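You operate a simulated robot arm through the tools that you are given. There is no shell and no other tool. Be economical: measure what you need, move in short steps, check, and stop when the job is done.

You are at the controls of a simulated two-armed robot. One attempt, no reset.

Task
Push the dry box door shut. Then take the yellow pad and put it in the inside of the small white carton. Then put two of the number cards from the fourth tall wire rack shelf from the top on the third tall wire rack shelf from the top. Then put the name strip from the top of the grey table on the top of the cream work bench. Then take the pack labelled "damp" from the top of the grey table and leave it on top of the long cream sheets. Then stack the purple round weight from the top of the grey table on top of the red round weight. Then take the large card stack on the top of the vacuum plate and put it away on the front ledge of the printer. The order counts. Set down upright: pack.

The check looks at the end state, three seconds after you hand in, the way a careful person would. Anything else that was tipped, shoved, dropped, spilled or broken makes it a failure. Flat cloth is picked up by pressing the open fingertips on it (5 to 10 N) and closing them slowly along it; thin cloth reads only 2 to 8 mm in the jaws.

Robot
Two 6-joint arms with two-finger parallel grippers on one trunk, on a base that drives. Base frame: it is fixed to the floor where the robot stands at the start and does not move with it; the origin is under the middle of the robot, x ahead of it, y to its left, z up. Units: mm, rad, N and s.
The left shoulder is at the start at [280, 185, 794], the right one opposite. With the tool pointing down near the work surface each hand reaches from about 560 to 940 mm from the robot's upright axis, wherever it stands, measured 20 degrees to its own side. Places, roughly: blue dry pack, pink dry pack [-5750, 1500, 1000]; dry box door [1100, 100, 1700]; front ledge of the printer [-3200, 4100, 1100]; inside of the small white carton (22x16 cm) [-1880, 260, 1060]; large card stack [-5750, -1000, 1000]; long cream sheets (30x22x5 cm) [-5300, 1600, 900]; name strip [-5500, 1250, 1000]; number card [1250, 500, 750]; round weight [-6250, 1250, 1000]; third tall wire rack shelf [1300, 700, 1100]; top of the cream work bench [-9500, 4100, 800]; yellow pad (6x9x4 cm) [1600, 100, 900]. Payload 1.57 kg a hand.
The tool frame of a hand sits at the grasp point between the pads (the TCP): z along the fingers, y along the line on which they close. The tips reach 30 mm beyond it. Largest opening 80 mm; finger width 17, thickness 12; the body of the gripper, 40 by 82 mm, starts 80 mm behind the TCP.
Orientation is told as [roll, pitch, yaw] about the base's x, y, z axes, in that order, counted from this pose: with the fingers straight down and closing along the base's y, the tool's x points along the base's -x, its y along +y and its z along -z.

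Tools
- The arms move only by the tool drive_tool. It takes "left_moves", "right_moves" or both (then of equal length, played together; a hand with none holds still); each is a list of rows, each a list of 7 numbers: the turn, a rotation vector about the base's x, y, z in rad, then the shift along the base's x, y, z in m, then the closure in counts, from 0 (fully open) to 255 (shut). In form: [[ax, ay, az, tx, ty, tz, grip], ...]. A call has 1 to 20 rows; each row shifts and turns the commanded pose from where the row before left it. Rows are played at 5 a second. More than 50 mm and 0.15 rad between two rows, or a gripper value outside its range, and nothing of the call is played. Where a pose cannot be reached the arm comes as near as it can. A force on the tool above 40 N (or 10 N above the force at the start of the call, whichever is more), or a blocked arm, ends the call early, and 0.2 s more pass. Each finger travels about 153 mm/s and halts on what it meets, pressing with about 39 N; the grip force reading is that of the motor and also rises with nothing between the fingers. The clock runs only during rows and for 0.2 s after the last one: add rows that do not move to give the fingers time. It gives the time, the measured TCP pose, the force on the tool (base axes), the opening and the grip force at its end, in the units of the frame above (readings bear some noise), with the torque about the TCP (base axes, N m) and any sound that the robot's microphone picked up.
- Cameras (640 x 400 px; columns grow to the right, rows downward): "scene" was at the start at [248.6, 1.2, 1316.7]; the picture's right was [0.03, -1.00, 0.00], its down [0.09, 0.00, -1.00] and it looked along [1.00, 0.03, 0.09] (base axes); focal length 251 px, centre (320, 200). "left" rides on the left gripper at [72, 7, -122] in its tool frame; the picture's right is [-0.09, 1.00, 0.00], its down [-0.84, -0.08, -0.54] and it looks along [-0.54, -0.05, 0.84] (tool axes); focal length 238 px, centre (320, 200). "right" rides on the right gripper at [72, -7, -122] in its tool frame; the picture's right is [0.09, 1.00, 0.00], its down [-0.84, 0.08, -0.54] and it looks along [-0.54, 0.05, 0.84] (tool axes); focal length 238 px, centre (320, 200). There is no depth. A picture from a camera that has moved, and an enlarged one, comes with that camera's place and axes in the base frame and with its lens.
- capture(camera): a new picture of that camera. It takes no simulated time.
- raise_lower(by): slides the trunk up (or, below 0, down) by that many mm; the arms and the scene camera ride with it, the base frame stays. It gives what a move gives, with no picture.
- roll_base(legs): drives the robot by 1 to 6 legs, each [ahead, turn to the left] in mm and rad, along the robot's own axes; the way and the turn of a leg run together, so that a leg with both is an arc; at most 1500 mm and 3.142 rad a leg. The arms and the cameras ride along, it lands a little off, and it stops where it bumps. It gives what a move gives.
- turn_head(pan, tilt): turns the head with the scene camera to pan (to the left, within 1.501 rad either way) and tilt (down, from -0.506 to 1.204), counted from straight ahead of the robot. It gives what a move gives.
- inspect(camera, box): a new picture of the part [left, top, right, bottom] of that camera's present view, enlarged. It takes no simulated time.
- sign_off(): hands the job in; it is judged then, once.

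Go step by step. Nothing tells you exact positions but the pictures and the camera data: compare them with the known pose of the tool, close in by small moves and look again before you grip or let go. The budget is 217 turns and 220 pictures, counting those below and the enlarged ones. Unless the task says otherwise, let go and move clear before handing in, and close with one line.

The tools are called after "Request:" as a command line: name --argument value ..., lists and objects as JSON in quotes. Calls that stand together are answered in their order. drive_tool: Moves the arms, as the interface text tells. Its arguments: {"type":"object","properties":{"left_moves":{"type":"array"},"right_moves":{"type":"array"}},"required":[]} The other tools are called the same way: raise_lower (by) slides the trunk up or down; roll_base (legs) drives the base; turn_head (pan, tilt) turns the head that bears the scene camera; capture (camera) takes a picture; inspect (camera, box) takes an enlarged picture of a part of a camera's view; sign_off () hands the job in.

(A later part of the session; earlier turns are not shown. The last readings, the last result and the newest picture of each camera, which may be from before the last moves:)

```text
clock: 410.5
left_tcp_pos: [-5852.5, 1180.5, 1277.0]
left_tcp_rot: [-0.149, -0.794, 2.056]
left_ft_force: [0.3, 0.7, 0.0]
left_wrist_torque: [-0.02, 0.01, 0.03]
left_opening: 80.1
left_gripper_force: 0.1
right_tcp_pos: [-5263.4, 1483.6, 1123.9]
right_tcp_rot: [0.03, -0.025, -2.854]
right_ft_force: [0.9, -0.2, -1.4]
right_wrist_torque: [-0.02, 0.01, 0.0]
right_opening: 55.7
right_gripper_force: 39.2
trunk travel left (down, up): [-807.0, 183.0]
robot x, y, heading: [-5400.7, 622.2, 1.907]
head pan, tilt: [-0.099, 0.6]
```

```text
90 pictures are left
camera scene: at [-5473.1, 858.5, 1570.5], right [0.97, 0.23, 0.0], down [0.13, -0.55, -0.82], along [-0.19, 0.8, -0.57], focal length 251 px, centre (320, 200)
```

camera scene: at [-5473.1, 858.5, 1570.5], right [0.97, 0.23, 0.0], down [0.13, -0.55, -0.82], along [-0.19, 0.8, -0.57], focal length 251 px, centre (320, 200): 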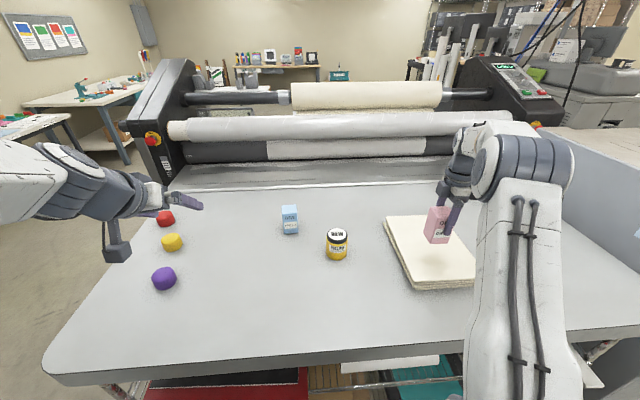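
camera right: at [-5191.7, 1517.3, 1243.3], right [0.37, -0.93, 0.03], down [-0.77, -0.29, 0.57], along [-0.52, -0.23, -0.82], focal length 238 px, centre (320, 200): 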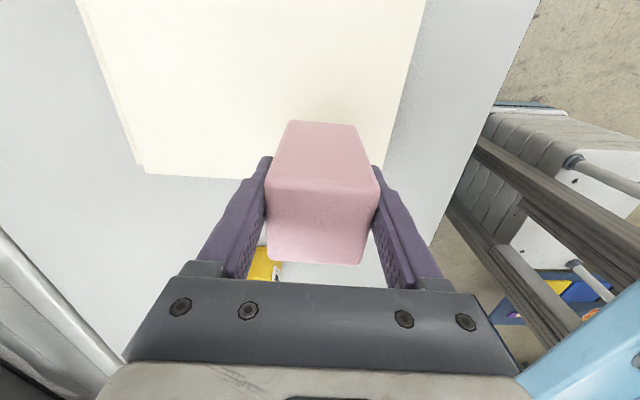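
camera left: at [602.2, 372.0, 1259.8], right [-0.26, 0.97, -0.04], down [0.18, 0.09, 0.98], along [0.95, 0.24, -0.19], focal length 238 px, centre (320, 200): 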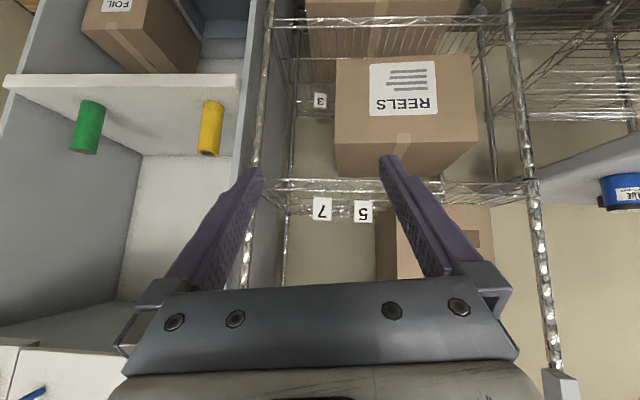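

The pack is above the sheets, well inside. Lower gently.

Request:
drive_tool --right_moves '[[0, 0, 0, 0, 0, -0.02, 255], [0, 0, 0, 0, 0, -0.02, 255], [0, 0, 0, 0, 0, -0.02, 255], [0, 0, 0, 0, 0, -0.01, 255], [0, 0, 0, 0, 0, 0, 255]]'

Request:
drive_tool --right_moves '[[0, 0, 0, 0, 0, -0.003, 255], [0, 0, 0, 0, 0, -0.002, 255], [0, 0, 0, 0, 0, -0.002, 255], [0, 0, 0, 0, 0, 0, 255]]'

Request:
inspect --camera "scene" --box '[370, 180, 500, 300]'

```text
clock: 411.7
left_tcp_pos: [-5853.9, 1179.9, 1277.9]
left_tcp_rot: [-0.15, -0.791, 2.057]
left_ft_force: [0.4, 0.4, -0.5]
left_wrist_torque: [0.02, 0.0, -0.03]
left_opening: 80.0
left_gripper_force: 0.0
right_tcp_pos: [-5264.9, 1484.1, 1051.5]
right_tcp_rot: [0.03, -0.024, -2.853]
right_ft_force: [0.3, -0.2, -2.3]
right_wrist_torque: [0.03, -0.03, -0.03]
right_opening: 55.6
right_gripper_force: 38.8
trunk travel left (down, up): [-807.0, 183.0]
robot x, y, heading: [-5400.1, 624.7, 1.903]
head pan, tilt: [-0.099, 0.6]
```

```text
clock: 412.7
left_tcp_pos: [-5853.0, 1180.9, 1277.1]
left_tcp_rot: [-0.151, -0.793, 2.056]
left_ft_force: [0.2, 0.2, 0.5]
left_wrist_torque: [-0.04, 0.04, 0.03]
left_opening: 79.8
left_gripper_force: 0.0
right_tcp_pos: [-5263.0, 1483.5, 1045.5]
right_tcp_rot: [0.03, -0.025, -2.853]
right_ft_force: [-0.3, 0.2, -2.0]
right_wrist_torque: [0.03, -0.01, -0.01]
right_opening: 55.8
right_gripper_force: 39.1
trunk travel left (down, up): [-807.0, 183.0]
robot x, y, heading: [-5402.7, 623.6, 1.903]
head pan, tilt: [-0.099, 0.6]
```

```text
3.33 times, centred on (435, 240) of scene
camera zoom: at [-5473.3, 858.3, 1570.5], right [0.97, 0.23, 0.0], down [0.13, -0.55, -0.82], along [-0.19, 0.8, -0.57], focal length 838 px, centre (-63, 67)
```

zoom: 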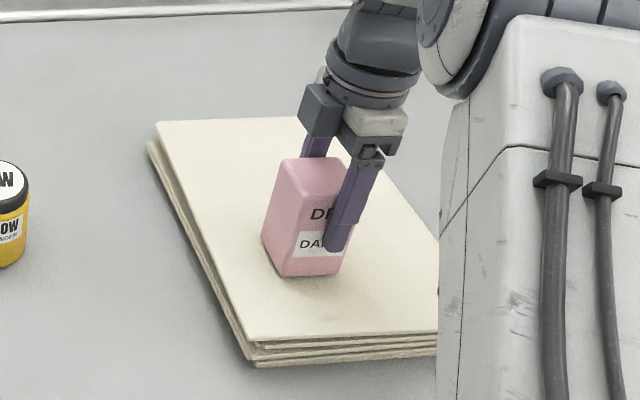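

Request:
drive_tool --right_moves '[[0, 0, 0, 0, 0, -0.002, 255], [0, 0, 0, 0, 0, -0.002, 255], [0, 0, 0, 0, 0, -0.002, 255], [0, 0, 0, 0, 0, 0, 255]]'

Request:
drive_tool --right_moves '[[0, 0, 0, 0, 0, -0.002, 255], [0, 0, 0, 0, 0, -0.002, 255], [0, 0, 0, 0, 0, -0.002, 255], [0, 0, 0, 0, 0, 0, 255]]'

```text
clock: 413.7
left_tcp_pos: [-5853.3, 1177.8, 1277.6]
left_tcp_rot: [-0.15, -0.797, 2.057]
left_ft_force: [0.5, -0.1, 0.1]
left_wrist_torque: [-0.02, 0.02, 0.01]
left_opening: 80.0
left_gripper_force: 0.2
right_tcp_pos: [-5263.5, 1483.3, 1042.8]
right_tcp_rot: [0.021, -0.023, -2.857]
right_ft_force: [1.2, -2.3, 30.3]
right_wrist_torque: [0.44, 0.84, -0.01]
right_opening: 55.7
right_gripper_force: 39.0
trunk travel left (down, up): [-807.0, 183.0]
robot x, y, heading: [-5399.8, 623.2, 1.907]
head pan, tilt: [-0.099, 0.6]
```

```text
clock: 414.7
left_tcp_pos: [-5853.0, 1179.2, 1278.6]
left_tcp_rot: [-0.151, -0.794, 2.058]
left_ft_force: [0.1, -0.1, -0.8]
left_wrist_torque: [-0.03, -0.02, 0.03]
left_opening: 79.9
left_gripper_force: 0.0
right_tcp_pos: [-5263.0, 1483.9, 1036.9]
right_tcp_rot: [0.021, -0.021, -2.853]
right_ft_force: [3.5, -2.2, 36.1]
right_wrist_torque: [0.84, 0.15, -0.01]
right_opening: 55.7
right_gripper_force: 39.0
trunk travel left (down, up): [-807.0, 183.0]
robot x, y, heading: [-5402.2, 619.4, 1.902]
head pan, tilt: [-0.099, 0.6]
```

Contact made; relieve the pressure and release.

Request:
drive_tool --right_moves '[[0, 0, 0, 0, 0, 0.003, 255], [0, 0, 0, 0, 0, 0.003, 255], [0, 0, 0, 0, 0, 0.0, 255]]'

Request:
drive_tool --right_moves '[[0, 0, 0, 0, 0, 0, 75], [0, 0, 0, 0, 0, 0, 40], [0, 0, 0, 0, 0, 0, 0], [0, 0, 0, 0, 0, 0, 0]]'

Request:
capture --camera "right"

```text
clock: 415.5
left_tcp_pos: [-5853.3, 1179.7, 1277.0]
left_tcp_rot: [-0.15, -0.791, 2.058]
left_ft_force: [0.1, 1.2, 0.0]
left_wrist_torque: [0.01, 0.0, -0.02]
left_opening: 80.2
left_gripper_force: 0.1
right_tcp_pos: [-5266.2, 1482.9, 1037.9]
right_tcp_rot: [0.032, -0.024, -2.853]
right_ft_force: [1.3, 2.5, 4.4]
right_wrist_torque: [0.37, -0.13, 0.01]
right_opening: 55.6
right_gripper_force: 39.4
trunk travel left (down, up): [-807.0, 183.0]
robot x, y, heading: [-5398.6, 621.4, 1.904]
head pan, tilt: [-0.099, 0.6]
```

```text
clock: 416.5
left_tcp_pos: [-5851.8, 1180.4, 1278.0]
left_tcp_rot: [-0.15, -0.793, 2.057]
left_ft_force: [0.4, -0.1, -0.1]
left_wrist_torque: [0.0, -0.04, -0.01]
left_opening: 80.1
left_gripper_force: 0.1
right_tcp_pos: [-5264.9, 1483.9, 1040.1]
right_tcp_rot: [0.031, -0.024, -2.853]
right_ft_force: [-0.2, -0.1, -0.4]
right_wrist_torque: [0.01, -0.02, 0.0]
right_opening: 80.0
right_gripper_force: 0.1
trunk travel left (down, up): [-807.0, 183.0]
robot x, y, heading: [-5401.5, 625.1, 1.903]
head pan, tilt: [-0.099, 0.6]
```

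```text
88 pictures are left
camera right: at [-5193.6, 1515.6, 1159.9], right [0.37, -0.93, 0.03], down [-0.77, -0.29, 0.56], along [-0.52, -0.23, -0.82], focal length 238 px, centre (320, 200)
```

right: 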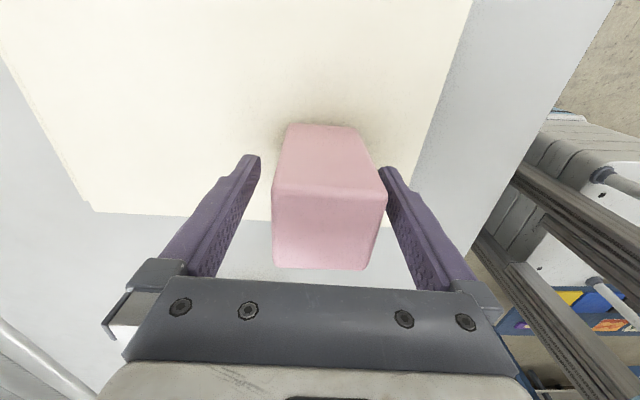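

Pack stands free. Centre slightly and raise straight up, then check.

Request:
drive_tool --right_moves '[[0, 0, 0, 0.002, -0.005, 0.005, 0], [0, 0, 0, 0, 0, 0.02, 0], [0, 0, 0, 0, 0, 0.03, 0], [0, 0, 0, 0, 0, 0.04, 0], [0, 0, 0, 0, 0, 0.04, 0], [0, 0, 0, 0, 0, 0.03, 0], [0, 0, 0, 0, 0, 0, 0]]'

Request:
capture --camera "scene"

```text
clock: 418.1
left_tcp_pos: [-5852.1, 1180.7, 1278.2]
left_tcp_rot: [-0.149, -0.793, 2.055]
left_ft_force: [0.0, -0.4, 0.5]
left_wrist_torque: [0.0, -0.01, -0.01]
left_opening: 79.8
left_gripper_force: 0.0
right_tcp_pos: [-5262.9, 1478.2, 1203.2]
right_tcp_rot: [0.03, -0.024, -2.853]
right_ft_force: [0.1, 0.2, -0.4]
right_wrist_torque: [-0.02, -0.02, -0.01]
right_opening: 80.0
right_gripper_force: 0.0
trunk travel left (down, up): [-807.0, 183.0]
robot x, y, heading: [-5398.6, 621.3, 1.905]
head pan, tilt: [-0.099, 0.6]
```

```text
87 pictures are left
camera scene: at [-5473.4, 858.1, 1570.5], right [0.97, 0.23, 0.0], down [0.13, -0.55, -0.83], along [-0.19, 0.8, -0.56], focal length 251 px, centre (320, 200)
```

scene: 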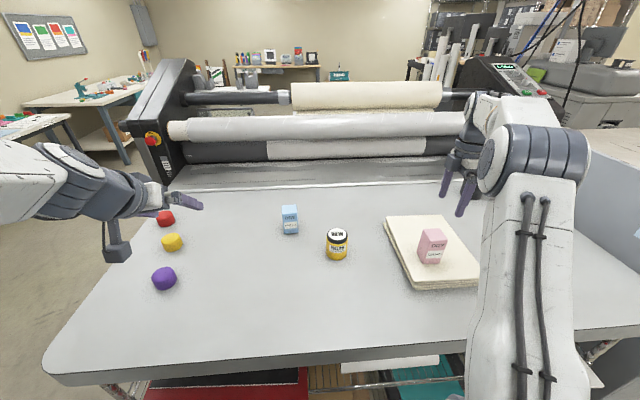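

The pack stands on the sheets. Next the weights: I'll come in diagonally at the table's left-front corner to reach both purple and red with the right hand.

Request:
roll_base --legs '[[-350, 0], [0, 1.133], [800, 0], [740, 0], [0, -1.888]]'

Request:
capture --camera "scene"

Request:
capture --camera "right"

```text
clock: 435.2
left_tcp_pos: [-6741.0, 1172.5, 1276.8]
left_tcp_rot: [-0.15, -0.792, 1.282]
left_ft_force: [-0.4, 0.1, 0.9]
left_wrist_torque: [0.0, -0.03, 0.0]
left_opening: 80.0
left_gripper_force: 0.1
right_tcp_pos: [-6111.5, 970.7, 1202.9]
right_tcp_rot: [0.029, -0.026, 2.652]
right_ft_force: [-0.1, 0.1, 0.3]
right_wrist_torque: [0.0, -0.01, 0.02]
right_opening: 80.2
right_gripper_force: 0.1
trunk travel left (down, up): [-807.0, 183.0]
robot x, y, heading: [-6811.8, 453.7, 1.127]
head pan, tilt: [-0.099, 0.6]
```

```text
86 pictures are left
camera scene: at [-6694.5, 676.9, 1570.5], right [0.86, -0.52, 0.0], down [-0.29, -0.48, -0.83], along [0.43, 0.71, -0.56], focal length 251 px, centre (320, 200)
```

scene: 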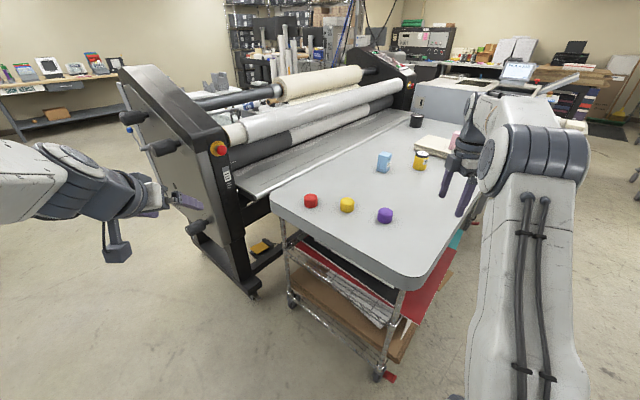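

```text
85 pictures are left
camera right: at [-6038.9, 945.6, 1323.2], right [-0.39, -0.92, 0.03], down [-0.76, 0.33, 0.56], along [-0.53, 0.2, -0.82], focal length 238 px, centre (320, 200)
```

right: 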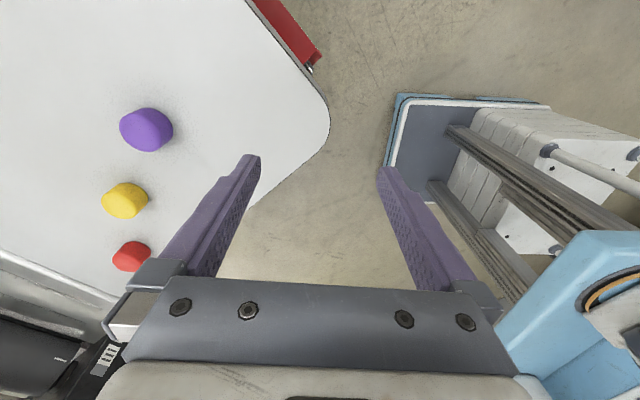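

All three weights sit along the table's left edge. Drive 300 mm forward.

Request:
roll_base --legs '[[290, 0]]'

Request:
drive_tool --right_moves '[[0, 0, 0, -0.02, 0, -0.03, 0], [0, 0, 0, -0.02, 0, -0.03, 0], [0, 0, 0, -0.02, 0, -0.03, 0], [0, 0, 0, 0, 0, 0, 0]]'

Request:
capture --camera "right"

Request:
capture --camera "scene"

```text
clock: 437.2
left_tcp_pos: [-6611.3, 1434.6, 1277.6]
left_tcp_rot: [-0.15, -0.791, 1.273]
left_ft_force: [-0.4, -1.1, 0.1]
left_wrist_torque: [0.05, -0.03, -0.03]
left_opening: 79.9
left_gripper_force: 0.1
right_tcp_pos: [-5983.7, 1228.7, 1202.3]
right_tcp_rot: [0.028, -0.025, 2.647]
right_ft_force: [0.0, -0.4, 0.5]
right_wrist_torque: [-0.01, -0.03, -0.01]
right_opening: 80.0
right_gripper_force: 0.0
trunk travel left (down, up): [-807.0, 183.0]
robot x, y, heading: [-6686.4, 719.3, 1.123]
head pan, tilt: [-0.099, 0.6]
```

```text
clock: 438.2
left_tcp_pos: [-6610.9, 1434.6, 1276.3]
left_tcp_rot: [-0.151, -0.792, 1.275]
left_ft_force: [0.0, -0.7, -0.2]
left_wrist_torque: [0.0, -0.02, -0.01]
left_opening: 80.2
left_gripper_force: 0.0
right_tcp_pos: [-6044.6, 1230.2, 1112.2]
right_tcp_rot: [0.029, -0.023, 2.646]
right_ft_force: [0.5, -0.3, -0.8]
right_wrist_torque: [-0.01, 0.01, 0.02]
right_opening: 79.9
right_gripper_force: 0.1
trunk travel left (down, up): [-807.0, 183.0]
robot x, y, heading: [-6687.9, 720.6, 1.124]
head pan, tilt: [-0.099, 0.6]
```

```text
84 pictures are left
camera right: at [-5972.4, 1203.6, 1232.7], right [-0.39, -0.92, 0.03], down [-0.75, 0.34, 0.56], along [-0.53, 0.2, -0.82], focal length 238 px, centre (320, 200)
```

right: 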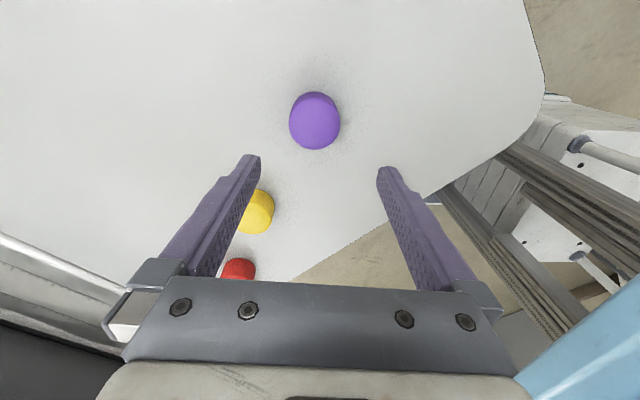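

```text
83 pictures are left
camera scene: at [-6568.0, 938.3, 1570.5], right [0.85, -0.52, 0.0], down [-0.29, -0.48, -0.83], along [0.43, 0.7, -0.57], focal length 251 px, centre (320, 200)
```

scene: 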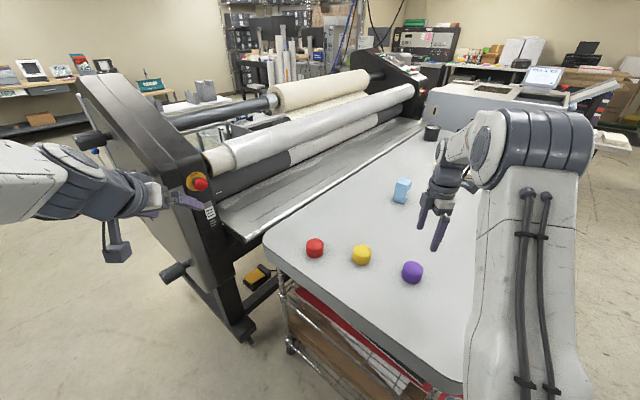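

Purple weight (about 58 mm across) is directly beneath the hand. Descend around it.

Request:
drive_tool --right_moves '[[0, 0, 0, -0.001, 0.002, -0.035, 0], [0, 0, 0, 0, 0, -0.035, 0], [0, 0, 0, 0, 0, -0.03, 0], [0, 0, 0, 0, 0, 0, 0]]'

Request:
capture --camera "right"

```text
clock: 439.2
left_tcp_pos: [-6610.9, 1433.9, 1276.5]
left_tcp_rot: [-0.149, -0.791, 1.275]
left_ft_force: [-0.7, -0.4, 0.8]
left_wrist_torque: [-0.02, 0.03, 0.02]
left_opening: 80.0
left_gripper_force: 0.0
right_tcp_pos: [-6043.9, 1230.0, 1013.5]
right_tcp_rot: [0.029, -0.023, 2.647]
right_ft_force: [-0.4, 0.1, -0.2]
right_wrist_torque: [-0.02, 0.0, 0.0]
right_opening: 79.9
right_gripper_force: 0.1
trunk travel left (down, up): [-807.0, 183.0]
robot x, y, heading: [-6685.3, 722.8, 1.128]
head pan, tilt: [-0.099, 0.6]
```

```text
82 pictures are left
camera right: at [-5971.2, 1204.9, 1133.9], right [-0.39, -0.92, 0.03], down [-0.75, 0.34, 0.56], along [-0.53, 0.2, -0.82], focal length 238 px, centre (320, 200)
```

right: 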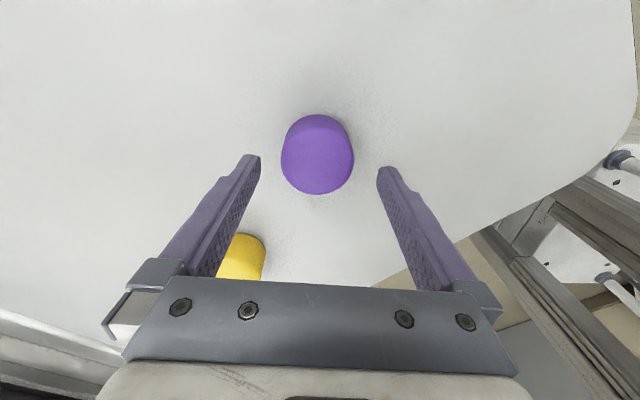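

Request:
drive_tool --right_moves '[[0, 0, 0, -0.006, 0.004, -0.025, 0], [0, 0, 0, -0.003, 0.002, -0.02, 0], [0, 0, 0, 0, 0, 0, 0]]'

Request:
capture --camera "right"

```text
clock: 440.0
left_tcp_pos: [-6612.2, 1434.0, 1277.4]
left_tcp_rot: [-0.15, -0.793, 1.273]
left_ft_force: [0.2, -0.3, -0.1]
left_wrist_torque: [0.0, -0.04, 0.01]
left_opening: 79.9
left_gripper_force: 0.0
right_tcp_pos: [-6053.1, 1235.0, 968.2]
right_tcp_rot: [0.03, -0.024, 2.646]
right_ft_force: [-1.2, -0.1, 0.2]
right_wrist_torque: [0.02, 0.0, 0.01]
right_opening: 79.9
right_gripper_force: 0.0
trunk travel left (down, up): [-807.0, 183.0]
robot x, y, heading: [-6684.2, 717.6, 1.126]
head pan, tilt: [-0.099, 0.6]
```

```text
81 pictures are left
camera right: at [-5980.0, 1210.0, 1088.6], right [-0.39, -0.92, 0.03], down [-0.75, 0.34, 0.56], along [-0.53, 0.2, -0.82], focal length 238 px, centre (320, 200)
```

right: 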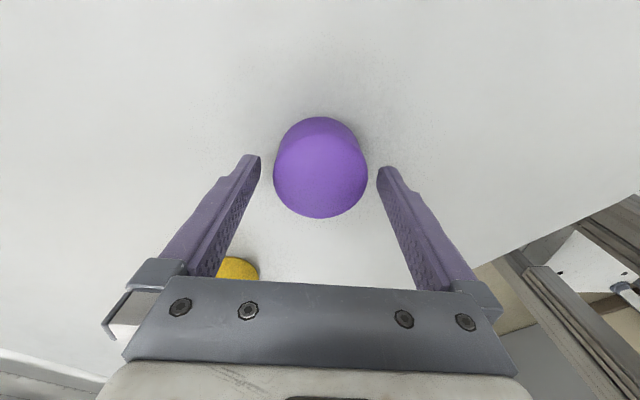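

Request:
drive_tool --right_moves '[[0, 0, 0, 0.002, -0.001, -0.007, 0], [0, 0, 0, 0, 0, -0.004, 0], [0, 0, 0, 0, 0, 0, 25], [0, 0, 0, 0, 0, 0, 50], [0, 0, 0, 0, 0, 0, 80], [0, 0, 0, 0, 0, 0, 255], [0, 0, 0, 0, 0, 0, 255]]'

Request:
drive_tool --right_moves '[[0, 0, 0, 0, 0, 0.006, 255], [0, 0, 0, 0, 0, 0.008, 255], [0, 0, 0, 0, 0, 0.012, 255], [0, 0, 0, 0, 0, 0.015, 255], [0, 0, 0, 0, 0, 0, 255]]'

Request:
capture --camera "right"

```text
clock: 441.6
left_tcp_pos: [-6612.9, 1434.2, 1276.9]
left_tcp_rot: [-0.148, -0.792, 1.273]
left_ft_force: [0.4, 1.1, 0.8]
left_wrist_torque: [-0.01, 0.01, 0.03]
left_opening: 80.1
left_gripper_force: 0.0
right_tcp_pos: [-6050.2, 1235.7, 957.5]
right_tcp_rot: [0.03, -0.024, 2.647]
right_ft_force: [-0.2, -0.2, -0.2]
right_wrist_torque: [0.08, -0.05, -0.03]
right_opening: 58.7
right_gripper_force: 38.8
trunk travel left (down, up): [-807.0, 183.0]
robot x, y, heading: [-6684.3, 721.9, 1.118]
head pan, tilt: [-0.099, 0.6]
```

```text
clock: 442.8
left_tcp_pos: [-6611.7, 1433.6, 1277.2]
left_tcp_rot: [-0.15, -0.791, 1.274]
left_ft_force: [0.1, 0.0, -0.7]
left_wrist_torque: [-0.01, 0.02, 0.01]
left_opening: 80.2
left_gripper_force: 0.0
right_tcp_pos: [-6052.0, 1235.5, 997.4]
right_tcp_rot: [0.03, -0.024, 2.645]
right_ft_force: [0.4, 0.0, -3.4]
right_wrist_torque: [0.04, 0.01, 0.02]
right_opening: 58.7
right_gripper_force: 39.4
trunk travel left (down, up): [-807.0, 183.0]
robot x, y, heading: [-6686.1, 717.1, 1.123]
head pan, tilt: [-0.099, 0.6]
```

```text
80 pictures are left
camera right: at [-5978.2, 1209.9, 1118.4], right [-0.39, -0.92, 0.03], down [-0.75, 0.34, 0.56], along [-0.53, 0.2, -0.82], focal length 238 px, centre (320, 200)
```

right: 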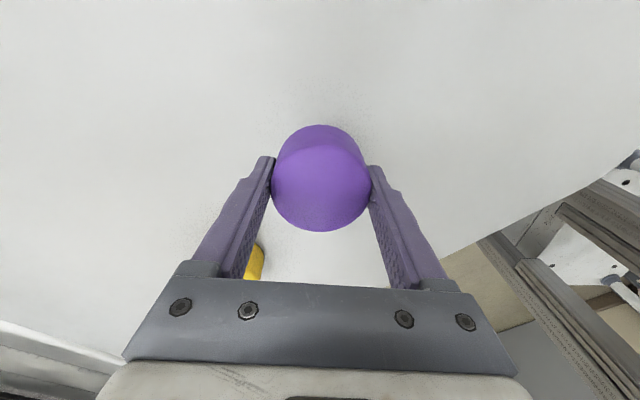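

Purple is held. Carry it over to the red weight at a safe height.

Request:
drive_tool --right_moves '[[0, 0, 0, 0, 0, 0.04, 255], [0, 0, 0, 0, 0, 0.04, 255], [0, 0, 0, 0, 0, 0.03, 255], [0, 0, 0, -0.0283, 0.0357, 0, 255], [0, 0, 0, -0.0283, 0.0357, 0, 255], [0, 0, 0, -0.0283, 0.0357, 0, 255], [0, 0, 0, -0.0283, 0.0357, 0, 255], [0, 0, 0, -0.0283, 0.0357, 0, 255], [0, 0, 0, -0.0283, 0.0357, 0, 255], [0, 0, 0, -0.0283, 0.0357, 0, 255], [0, 0, 0, 0, 0, 0, 255]]'

Request:
capture --camera "right"

Request:
capture --camera "scene"

```text
clock: 445.2
left_tcp_pos: [-6611.1, 1433.6, 1276.9]
left_tcp_rot: [-0.15, -0.792, 1.274]
left_ft_force: [-0.8, 0.4, -0.2]
left_wrist_torque: [-0.01, -0.01, 0.0]
left_opening: 79.9
left_gripper_force: 0.0
right_tcp_pos: [-6248.8, 1479.8, 1106.4]
right_tcp_rot: [0.032, -0.025, 2.644]
right_ft_force: [-1.4, 0.3, -3.6]
right_wrist_torque: [0.0, -0.01, 0.04]
right_opening: 58.3
right_gripper_force: 39.0
right hand out of reach, approached as far as the arm can: row 10
trunk travel left (down, up): [-807.0, 183.0]
robot x, y, heading: [-6686.5, 722.7, 1.122]
head pan, tilt: [-0.099, 0.6]
```

```text
79 pictures are left
camera right: at [-6176.5, 1454.5, 1226.4], right [-0.39, -0.92, 0.03], down [-0.75, 0.34, 0.56], along [-0.53, 0.2, -0.83], focal length 238 px, centre (320, 200)
```

right: 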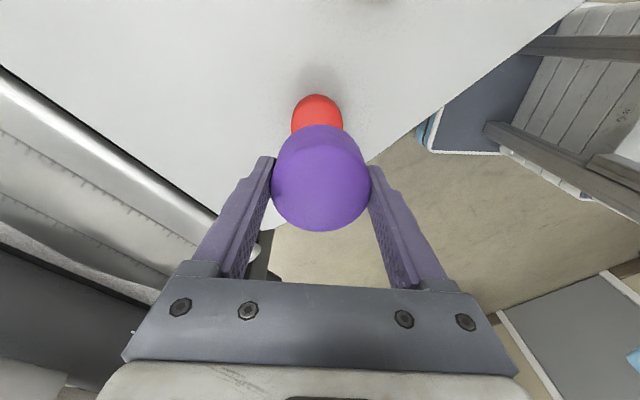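

```text
78 pictures are left
camera scene: at [-6568.1, 938.9, 1570.4], right [0.85, -0.52, 0.0], down [-0.29, -0.48, -0.82], along [0.43, 0.7, -0.57], focal length 251 px, centre (320, 200)
```

scene: 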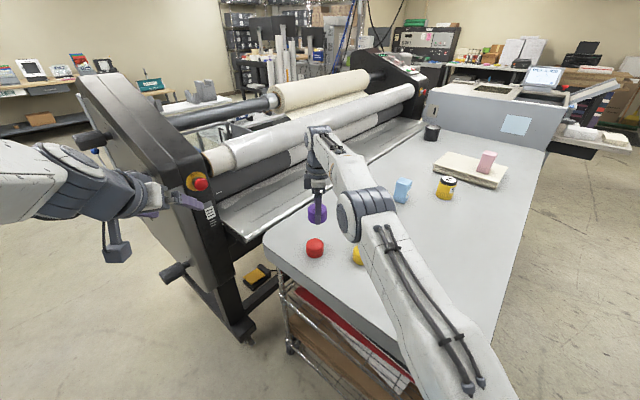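

Red lies about (-10,+4) mm from the TCP reference. Adjust and lower to just above.

Request:
drive_tool --right_moves '[[0, 0, 0, -0.005, 0.002, -0.02, 255], [0, 0, 0, -0.005, 0.002, -0.03, 255], [0, 0, 0, 0, 0, -0.03, 255], [0, 0, 0, 0, 0, 0, 255]]'

Request:
capture --camera "right"

Request:
inspect --camera "scene" --box '[270, 180, 370, 270]'

```text
clock: 446.2
left_tcp_pos: [-6612.2, 1433.7, 1276.9]
left_tcp_rot: [-0.152, -0.792, 1.275]
left_ft_force: [0.6, -0.5, 0.5]
left_wrist_torque: [-0.04, -0.01, -0.02]
left_opening: 80.1
left_gripper_force: 0.0
right_tcp_pos: [-6261.0, 1482.2, 1025.0]
right_tcp_rot: [0.029, -0.024, 2.648]
right_ft_force: [-0.2, 0.3, -2.6]
right_wrist_torque: [0.0, 0.01, -0.03]
right_opening: 58.6
right_gripper_force: 39.1
trunk travel left (down, up): [-807.0, 183.0]
robot x, y, heading: [-6684.0, 715.6, 1.116]
head pan, tilt: [-0.099, 0.6]
```

```text
77 pictures are left
camera right: at [-6187.1, 1458.2, 1145.6], right [-0.39, -0.92, 0.03], down [-0.75, 0.34, 0.56], along [-0.53, 0.2, -0.82], focal length 238 px, centre (320, 200)
```

right: 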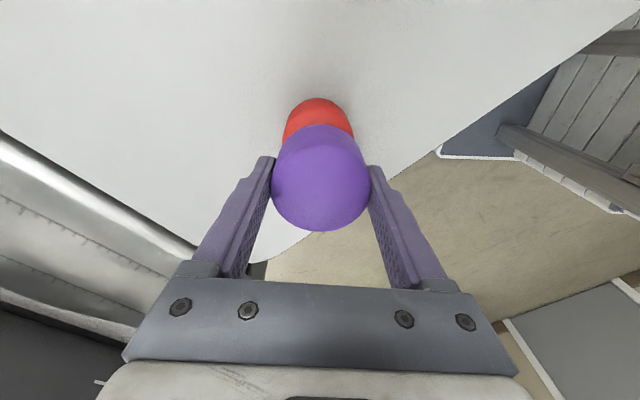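

```text
4.44 times, centred on (320, 225) of scene
camera zoom: at [-6567.9, 938.5, 1570.5], right [0.85, -0.52, 0.0], down [-0.29, -0.48, -0.82], along [0.43, 0.7, -0.57], focal length 1117 px, centre (320, 89)
```

zoom: 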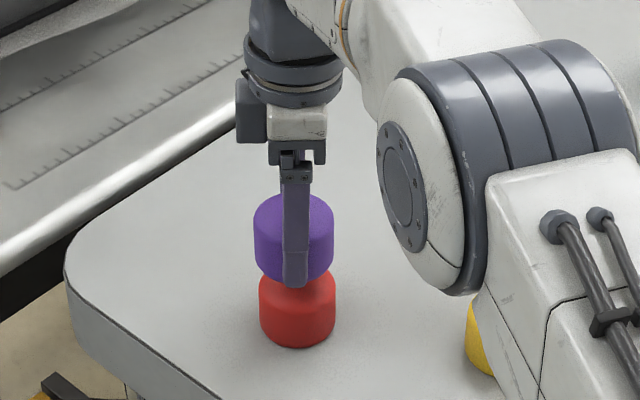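

Offsets within ~3 mm; correct and lower to contact.

Request:
drive_tool --right_moves '[[0, 0, 0, 0.003, 0.001, -0.01, 255], [0, 0, 0, 0, 0, -0.008, 255], [0, 0, 0, 0, 0, -0.004, 255], [0, 0, 0, 0, 0, 0, 255]]'

Request:
inspect --camera "scene" --box '[270, 180, 370, 270]'

Request:
capture --camera "right"

```text
clock: 447.2
left_tcp_pos: [-6612.0, 1434.4, 1278.3]
left_tcp_rot: [-0.149, -0.793, 1.274]
left_ft_force: [-0.4, 0.2, -0.3]
left_wrist_torque: [0.0, -0.01, 0.05]
left_opening: 79.9
left_gripper_force: 0.1
right_tcp_pos: [-6257.0, 1484.6, 1003.6]
right_tcp_rot: [0.031, -0.024, 2.645]
right_ft_force: [-0.1, 0.4, -3.3]
right_wrist_torque: [0.03, 0.01, -0.02]
right_opening: 58.4
right_gripper_force: 38.9
trunk travel left (down, up): [-807.0, 183.0]
robot x, y, heading: [-6685.2, 718.8, 1.122]
head pan, tilt: [-0.099, 0.6]
```

```text
4.44 times, centred on (320, 225) of scene
camera zoom: at [-6568.0, 938.4, 1570.5], right [0.85, -0.52, 0.0], down [-0.29, -0.48, -0.82], along [0.43, 0.7, -0.57], focal length 1117 px, centre (320, 89)
```

zoom: 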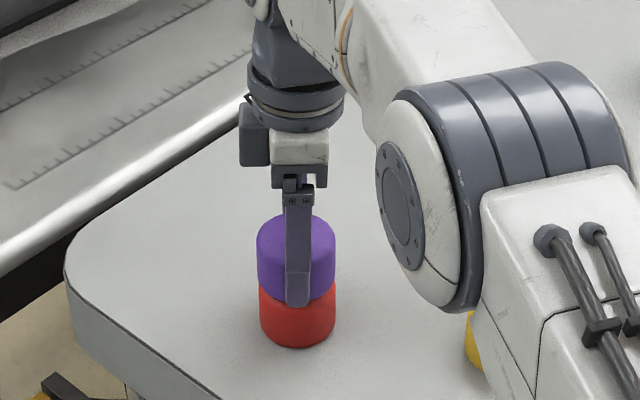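

```text
74 pictures are left
camera right: at [-6185.1, 1459.2, 1124.0], right [-0.39, -0.92, 0.03], down [-0.75, 0.34, 0.56], along [-0.53, 0.2, -0.82], focal length 238 px, centre (320, 200)
```

right: 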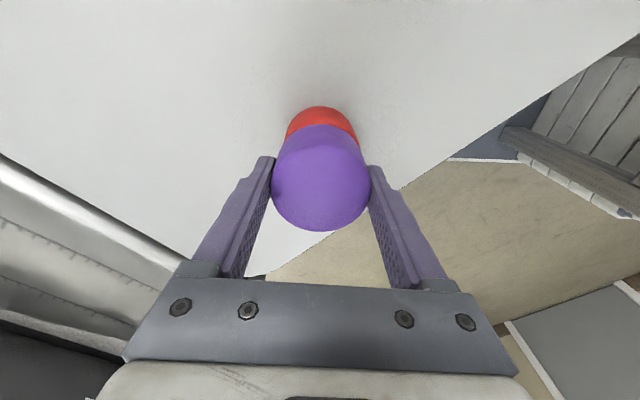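

Well aligned. Lower in 2 mm steps to contact.

Request:
drive_tool --right_moves '[[0, 0, 0, 0, 0, -0.002, 255], [0, 0, 0, 0, 0, -0.002, 255], [0, 0, 0, 0, 0, -0.002, 255], [0, 0, 0, 0, 0, 0, 255]]'

```text
clock: 448.2
left_tcp_pos: [-6612.9, 1433.7, 1278.0]
left_tcp_rot: [-0.151, -0.795, 1.274]
left_ft_force: [-0.5, 0.5, 0.3]
left_wrist_torque: [-0.02, -0.03, 0.0]
left_opening: 80.4
left_gripper_force: 0.0
right_tcp_pos: [-6259.1, 1483.9, 1002.7]
right_tcp_rot: [0.021, -0.027, 2.645]
right_ft_force: [1.0, 1.5, 26.1]
right_wrist_torque: [0.38, 0.01, -0.01]
right_opening: 58.7
right_gripper_force: 38.7
trunk travel left (down, up): [-807.0, 183.0]
robot x, y, heading: [-6685.1, 718.1, 1.119]
head pan, tilt: [-0.099, 0.6]
```

Contact at 1002. Relieve and release slowly.

Request:
drive_tool --right_moves '[[0, 0, 0, 0, 0, 0.003, 255], [0, 0, 0, 0, 0, 0.001, 255], [0, 0, 0, 0, 0, 0, 70], [0, 0, 0, 0, 0, 0, 50], [0, 0, 0, 0, 0, 0, 20], [0, 0, 0, 0, 0, 0, 0], [0, 0, 0, 0, 0, 0, 0]]'

Request:
capture --camera "right"

Request:
inspect --camera "scene" --box '[270, 180, 370, 270]'

```text
clock: 449.8
left_tcp_pos: [-6610.9, 1433.9, 1277.0]
left_tcp_rot: [-0.151, -0.792, 1.276]
left_ft_force: [-0.5, 0.3, -0.5]
left_wrist_torque: [0.0, 0.0, 0.02]
left_opening: 80.0
left_gripper_force: 0.1
right_tcp_pos: [-6258.5, 1483.6, 1002.2]
right_tcp_rot: [0.031, -0.025, 2.646]
right_ft_force: [-0.5, 0.1, -0.3]
right_wrist_torque: [-0.01, 0.05, 0.0]
right_opening: 79.9
right_gripper_force: 0.1
trunk travel left (down, up): [-807.0, 183.0]
robot x, y, heading: [-6683.8, 720.1, 1.122]
head pan, tilt: [-0.099, 0.6]
```

```text
73 pictures are left
camera right: at [-6185.7, 1457.7, 1122.6], right [-0.39, -0.92, 0.03], down [-0.75, 0.34, 0.56], along [-0.53, 0.2, -0.82], focal length 238 px, centre (320, 200)
```

right: 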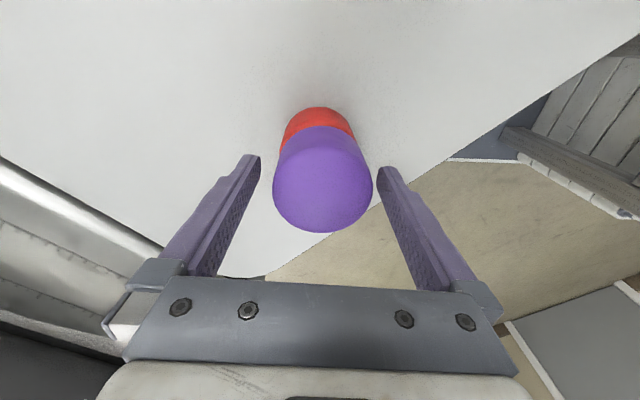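

```text
4.44 times, centred on (320, 225) of scene
camera zoom: at [-6568.1, 938.2, 1570.5], right [0.85, -0.52, 0.0], down [-0.29, -0.48, -0.83], along [0.43, 0.7, -0.56], focal length 1117 px, centre (320, 89)
```

zoom: 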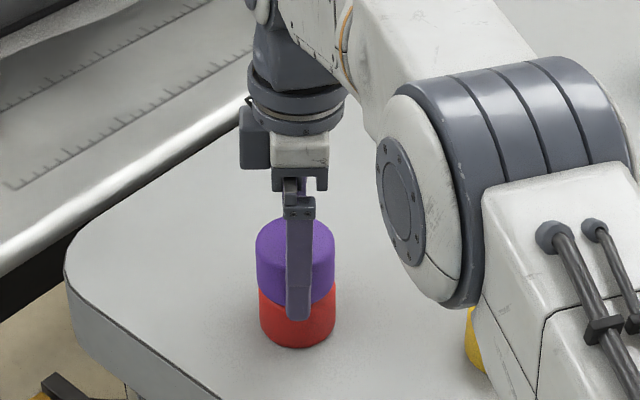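

Stacked. Nudge to centre and raise straight up.

Request:
drive_tool --right_moves '[[0, 0, 0, -0.001, -0.002, 0.003, 0], [0, 0, 0, 0, 0, 0.015, 0], [0, 0, 0, 0, 0, 0.025, 0], [0, 0, 0, 0, 0, 0.04, 0], [0, 0, 0, 0, 0, 0.04, 0], [0, 0, 0, 0, 0, 0, 0]]'

Request:
roll_base --legs '[[-400, 0]]'

Request:
capture --camera "scene"

```text
clock: 451.2
left_tcp_pos: [-6611.4, 1434.3, 1277.4]
left_tcp_rot: [-0.15, -0.791, 1.275]
left_ft_force: [0.7, 0.1, -0.3]
left_wrist_torque: [0.03, -0.02, 0.0]
left_opening: 79.7
left_gripper_force: 0.1
right_tcp_pos: [-6258.9, 1479.7, 1126.8]
right_tcp_rot: [0.029, -0.023, 2.645]
right_ft_force: [0.8, -0.6, 0.0]
right_wrist_torque: [0.0, 0.03, 0.02]
right_opening: 79.8
right_gripper_force: 0.1
trunk travel left (down, up): [-807.0, 183.0]
robot x, y, heading: [-6681.0, 720.3, 1.127]
head pan, tilt: [-0.099, 0.6]
```

```text
clock: 453.7
left_tcp_pos: [-6784.2, 1075.5, 1277.0]
left_tcp_rot: [-0.151, -0.793, 1.275]
left_ft_force: [-0.7, -0.4, -0.2]
left_wrist_torque: [0.02, 0.02, 0.01]
left_opening: 80.0
left_gripper_force: 0.1
right_tcp_pos: [-6432.2, 1122.3, 1126.6]
right_tcp_rot: [0.028, -0.024, 2.647]
right_ft_force: [-0.5, 0.0, 1.1]
right_wrist_torque: [0.02, 0.04, -0.02]
right_opening: 80.2
right_gripper_force: 0.0
trunk travel left (down, up): [-807.0, 183.0]
robot x, y, heading: [-6859.0, 359.6, 1.122]
head pan, tilt: [-0.099, 0.6]
```

```text
71 pictures are left
camera scene: at [-6740.7, 579.8, 1570.5], right [0.85, -0.52, 0.0], down [-0.29, -0.48, -0.82], along [0.43, 0.7, -0.57], focal length 251 px, centre (320, 200)
```

scene: 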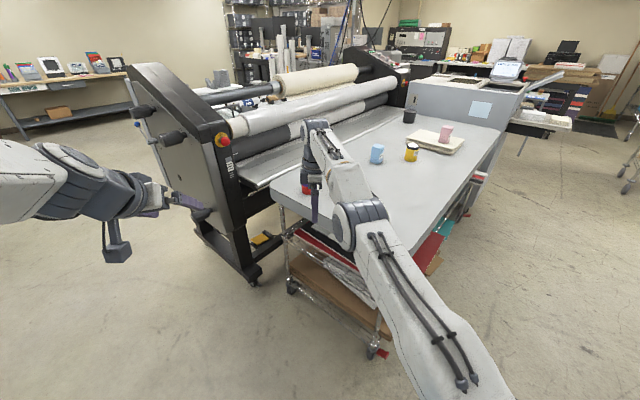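

Stack done. Now to the blue workshop bench with the vacuum plate: raise the trunk a bit and drive around to its front.

Request:
raise_lower --by 150

Request:
roll_base --legs '[[0, -1.208], [900, 0], [966, 0], [0, -1.484], [880, 0], [0, -1.27]]'

Request:
capture --camera "scene"

Request:
capture --camera "right"

```text
clock: 455.5
left_tcp_pos: [-6784.9, 1075.2, 1427.3]
left_tcp_rot: [-0.15, -0.792, 1.274]
left_ft_force: [0.1, 0.5, 0.3]
left_wrist_torque: [-0.01, -0.01, 0.02]
left_opening: 80.0
left_gripper_force: 0.1
right_tcp_pos: [-6432.8, 1121.4, 1276.2]
right_tcp_rot: [0.028, -0.025, 2.648]
right_ft_force: [0.3, -0.6, -1.3]
right_wrist_torque: [-0.02, 0.0, 0.03]
right_opening: 80.2
right_gripper_force: 0.0
trunk travel left (down, up): [-957.0, 33.0]
robot x, y, heading: [-6857.0, 359.1, 1.117]
head pan, tilt: [-0.099, 0.6]
```

```text
clock: 479.0
left_tcp_pos: [-5610.5, -1117.9, 1426.4]
left_tcp_rot: [-0.151, -0.792, -2.731]
left_ft_force: [-0.2, -0.5, -0.4]
left_wrist_torque: [0.0, 0.01, 0.04]
left_opening: 80.0
left_gripper_force: 0.0
right_tcp_pos: [-5874.0, -878.6, 1276.2]
right_tcp_rot: [0.027, -0.026, -1.359]
right_ft_force: [-0.2, 0.2, -0.9]
right_wrist_torque: [0.0, -0.02, -0.01]
right_opening: 80.1
right_gripper_force: 0.0
trunk travel left (down, up): [-957.0, 33.0]
robot x, y, heading: [-5017.7, -709.6, -2.882]
head pan, tilt: [-0.099, 0.6]
```

```text
70 pictures are left
camera scene: at [-5260.9, -766.5, 1720.5], right [-0.16, 0.99, 0.0], down [0.56, 0.09, -0.82], along [-0.81, -0.13, -0.57], focal length 251 px, centre (320, 200)
```

scene: 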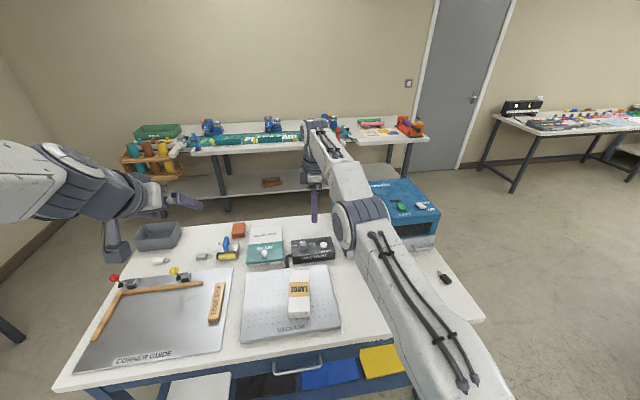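

```text
69 pictures are left
camera right: at [-5897.1, -807.4, 1396.6], right [0.95, 0.3, 0.02], down [0.23, -0.79, 0.56], along [0.19, -0.53, -0.82], focal length 238 px, centre (320, 200)
```

right: 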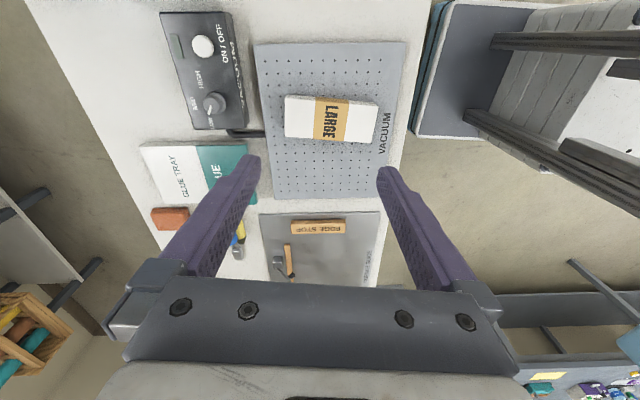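

The LARGE card stack lies on the vacuum plate. Inspect it and the vacuum control.

Request:
inspect --camera "right" --box '[150, 0, 430, 200]'

Request:
inspect --camera "scene" --box '[230, 220, 370, 350]'

```text
2.00 times, centred on (290, 100) of right
camera zoom: at [-5897.1, -807.4, 1396.6], right [0.95, 0.3, 0.02], down [0.23, -0.79, 0.56], along [0.19, -0.53, -0.82], focal length 477 px, centre (380, 400)
```

zoom: 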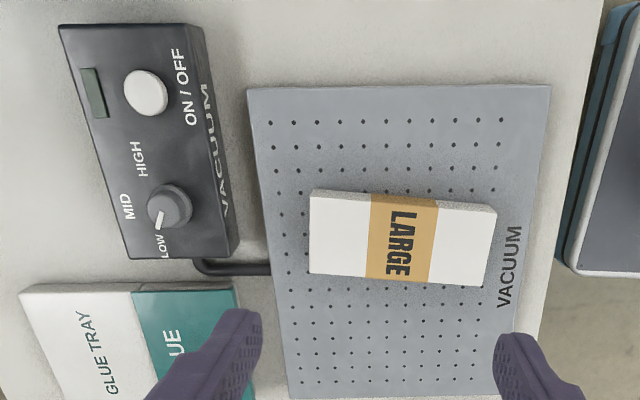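

```text
3.08 times, centred on (300, 285) of scene
camera zoom: at [-5260.9, -766.5, 1720.5], right [-0.16, 0.99, 0.0], down [0.56, 0.09, -0.82], along [-0.81, -0.13, -0.57], focal length 774 px, centre (382, -62)
```

zoom: 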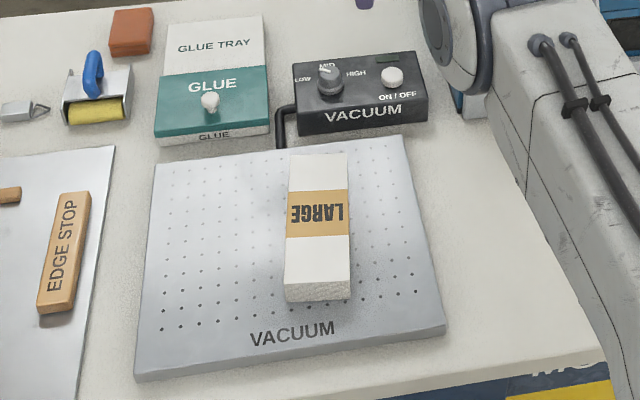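

Vacuum is off. The stack is roughly 187 x 80 mm, about (-5817,-934). Rotate the right hand back so its jaws close across the short side, above it.

Request:
drive_tool --right_moves '[[0, 0, -0.134, 0.005, -0.005, -0.005, 0], [0, 0, -0.134, 0.005, -0.005, -0.005, 0], [0, 0, -0.134, 0.005, -0.005, -0.005, 0], [0, 0, -0.134, 0.005, -0.005, -0.005, 0], [0, 0, -0.134, 0.005, -0.005, -0.005, 0], [0, 0, -0.134, 0.005, -0.005, -0.005, 0], [0, 0, -0.134, 0.005, -0.005, -0.005, 0], [0, 0, -0.134, 0.005, -0.005, -0.005, 0], [0, 0, -0.134, 0.005, -0.005, -0.005, 0], [0, 0, -0.134, 0.005, -0.005, -0.005, 0], [0, 0, -0.134, 0.005, -0.005, -0.005, 0], [0, 0, -0.136, 0.002, 0, -0.005, 0], [0, 0, 0, 0, 0, 0, 0]]'

Request:
capture --camera "right"

```text
clock: 481.8
left_tcp_pos: [-5610.5, -1119.2, 1426.4]
left_tcp_rot: [-0.152, -0.792, -2.732]
left_ft_force: [-0.2, 0.0, 0.2]
left_wrist_torque: [0.0, -0.01, -0.03]
left_opening: 80.2
left_gripper_force: 0.1
right_tcp_pos: [-5851.5, -954.3, 1224.3]
right_tcp_rot: [0.027, -0.024, -2.972]
right_ft_force: [0.6, 0.5, -0.2]
right_wrist_torque: [-0.02, -0.02, 0.03]
right_opening: 80.0
right_gripper_force: 0.1
right hand out of reach, approached as far as the arm can: row 2, 3, 4, 5, 6, 7, 8, 9, 11
trunk travel left (down, up): [-957.0, 33.0]
robot x, y, heading: [-5019.0, -710.7, -2.886]
head pan, tilt: [-0.099, 0.6]
```

```text
66 pictures are left
camera right: at [-5776.9, -931.3, 1344.0], right [0.26, -0.97, 0.02], down [-0.8, -0.2, 0.56], along [-0.54, -0.17, -0.83], focal length 238 px, centre (320, 200)
```

right: 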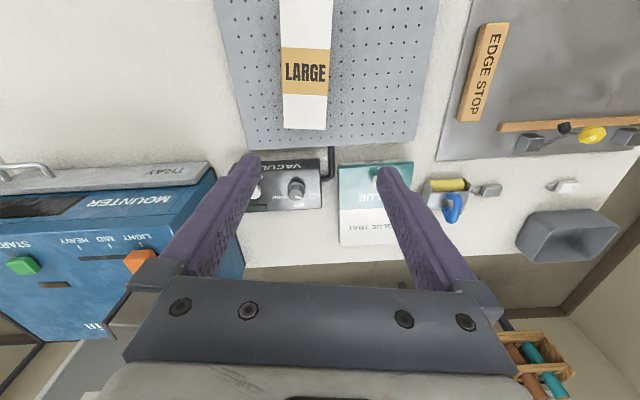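

Lower the trunk and bring the hand right over the stack for a precise width check.

Request:
raise_lower --by -150

Request:
drive_tool --right_moves '[[0, 0, 0, 0.017, 0.011, -0.02, 0], [0, 0, 0, 0.017, 0.011, -0.02, 0], [0, 0, 0, 0, 0, -0.02, 0], [0, 0, 0, 0, 0, 0, 0]]'

Request:
capture --camera "right"

```text
clock: 483.6
left_tcp_pos: [-5610.5, -1117.3, 1277.0]
left_tcp_rot: [-0.15, -0.793, -2.731]
left_ft_force: [-0.9, -0.2, -0.2]
left_wrist_torque: [0.01, -0.01, 0.03]
left_opening: 79.9
left_gripper_force: 0.0
right_tcp_pos: [-5850.6, -954.3, 1074.7]
right_tcp_rot: [0.027, -0.024, -2.97]
right_ft_force: [-0.3, 0.3, -0.2]
right_wrist_torque: [-0.01, -0.02, -0.01]
right_opening: 79.9
right_gripper_force: 0.0
trunk travel left (down, up): [-807.0, 183.0]
robot x, y, heading: [-5021.6, -709.7, -2.888]
head pan, tilt: [-0.099, 0.6]
```

```text
clock: 484.6
left_tcp_pos: [-5609.8, -1117.4, 1277.3]
left_tcp_rot: [-0.151, -0.793, -2.731]
left_ft_force: [0.2, -0.4, -0.2]
left_wrist_torque: [0.01, -0.01, 0.02]
left_opening: 79.9
left_gripper_force: 0.0
right_tcp_pos: [-5853.9, -958.8, 1024.9]
right_tcp_rot: [0.024, -0.021, -2.969]
right_ft_force: [0.6, 0.4, -0.2]
right_wrist_torque: [-0.01, 0.0, -0.02]
right_opening: 80.0
right_gripper_force: 0.0
right hand out of reach, approached as far as the arm can: row 1, 2
trunk travel left (down, up): [-807.0, 183.0]
robot x, y, heading: [-5020.1, -711.2, -2.886]
head pan, tilt: [-0.099, 0.6]
```

```text
65 pictures are left
camera right: at [-5779.8, -935.3, 1145.3], right [0.26, -0.96, 0.02], down [-0.8, -0.2, 0.56], along [-0.54, -0.17, -0.83], focal length 238 px, centre (320, 200)
```

right: 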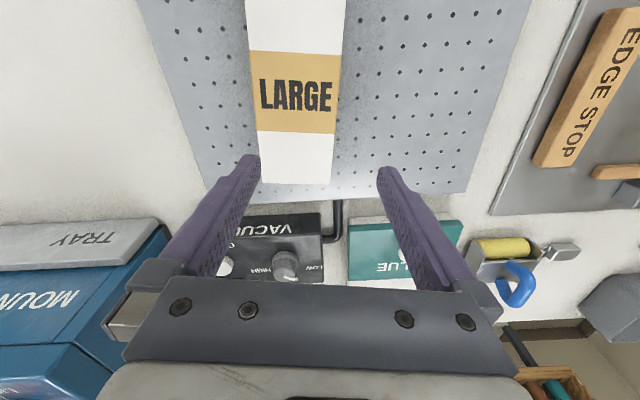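

The arm is at an awkward lateral limit. Back off and shift the base left so the stack is in front of the right shoulder.

Request:
raise_lower --by 80

Request:
roll_base --legs '[[-350, 0], [0, 0.55], [440, 0], [0, -0.53]]'

Request:
capture --camera "right"

Request:
capture --camera "scene"

```text
clock: 485.7
left_tcp_pos: [-5611.7, -1118.1, 1356.2]
left_tcp_rot: [-0.151, -0.793, -2.731]
left_ft_force: [-0.4, 0.2, 0.2]
left_wrist_torque: [0.02, -0.02, 0.03]
left_opening: 79.9
left_gripper_force: 0.1
right_tcp_pos: [-5854.3, -959.5, 1104.6]
right_tcp_rot: [0.028, -0.022, -2.972]
right_ft_force: [0.5, 0.2, -0.1]
right_wrist_torque: [-0.02, 0.0, -0.04]
right_opening: 80.1
right_gripper_force: 0.1
trunk travel left (down, up): [-887.0, 103.0]
robot x, y, heading: [-5022.6, -709.4, -2.891]
head pan, tilt: [-0.099, 0.6]
```

```text
clock: 493.3
left_tcp_pos: [-5564.3, -1372.5, 1357.8]
left_tcp_rot: [-0.15, -0.793, -2.696]
left_ft_force: [-0.1, 0.6, 0.8]
left_wrist_torque: [0.0, -0.01, 0.03]
left_opening: 80.0
left_gripper_force: 0.0
right_tcp_pos: [-5812.9, -1221.3, 1105.2]
right_tcp_rot: [0.026, -0.021, -2.936]
right_ft_force: [0.4, -0.7, 0.1]
right_wrist_torque: [0.01, 0.02, 0.01]
right_opening: 80.1
right_gripper_force: 0.1
trunk travel left (down, up): [-887.0, 103.0]
robot x, y, heading: [-4986.9, -944.4, -2.853]
head pan, tilt: [-0.099, 0.6]
```

```text
64 pictures are left
camera right: at [-5740.2, -1195.5, 1225.2], right [0.29, -0.96, 0.02], down [-0.79, -0.23, 0.56], along [-0.53, -0.18, -0.83], focal length 238 px, centre (320, 200)
```

right: 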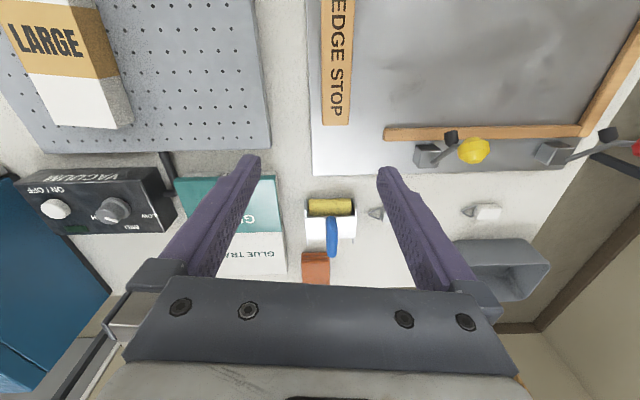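

```text
63 pictures are left
camera scene: at [-5227.6, -1008.6, 1650.5], right [-0.19, 0.98, 0.0], down [0.55, 0.11, -0.83], along [-0.81, -0.16, -0.56], focal length 251 px, centre (320, 200)
```

scene: 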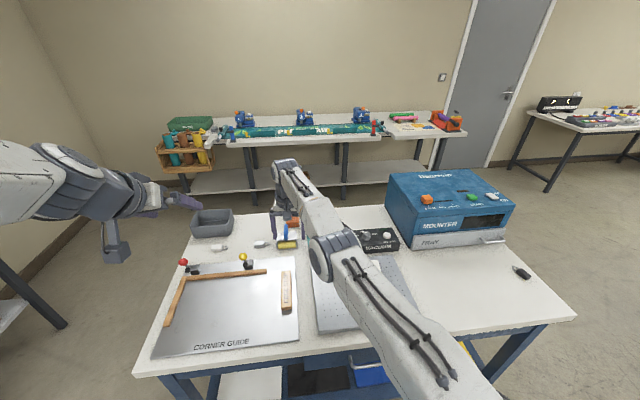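

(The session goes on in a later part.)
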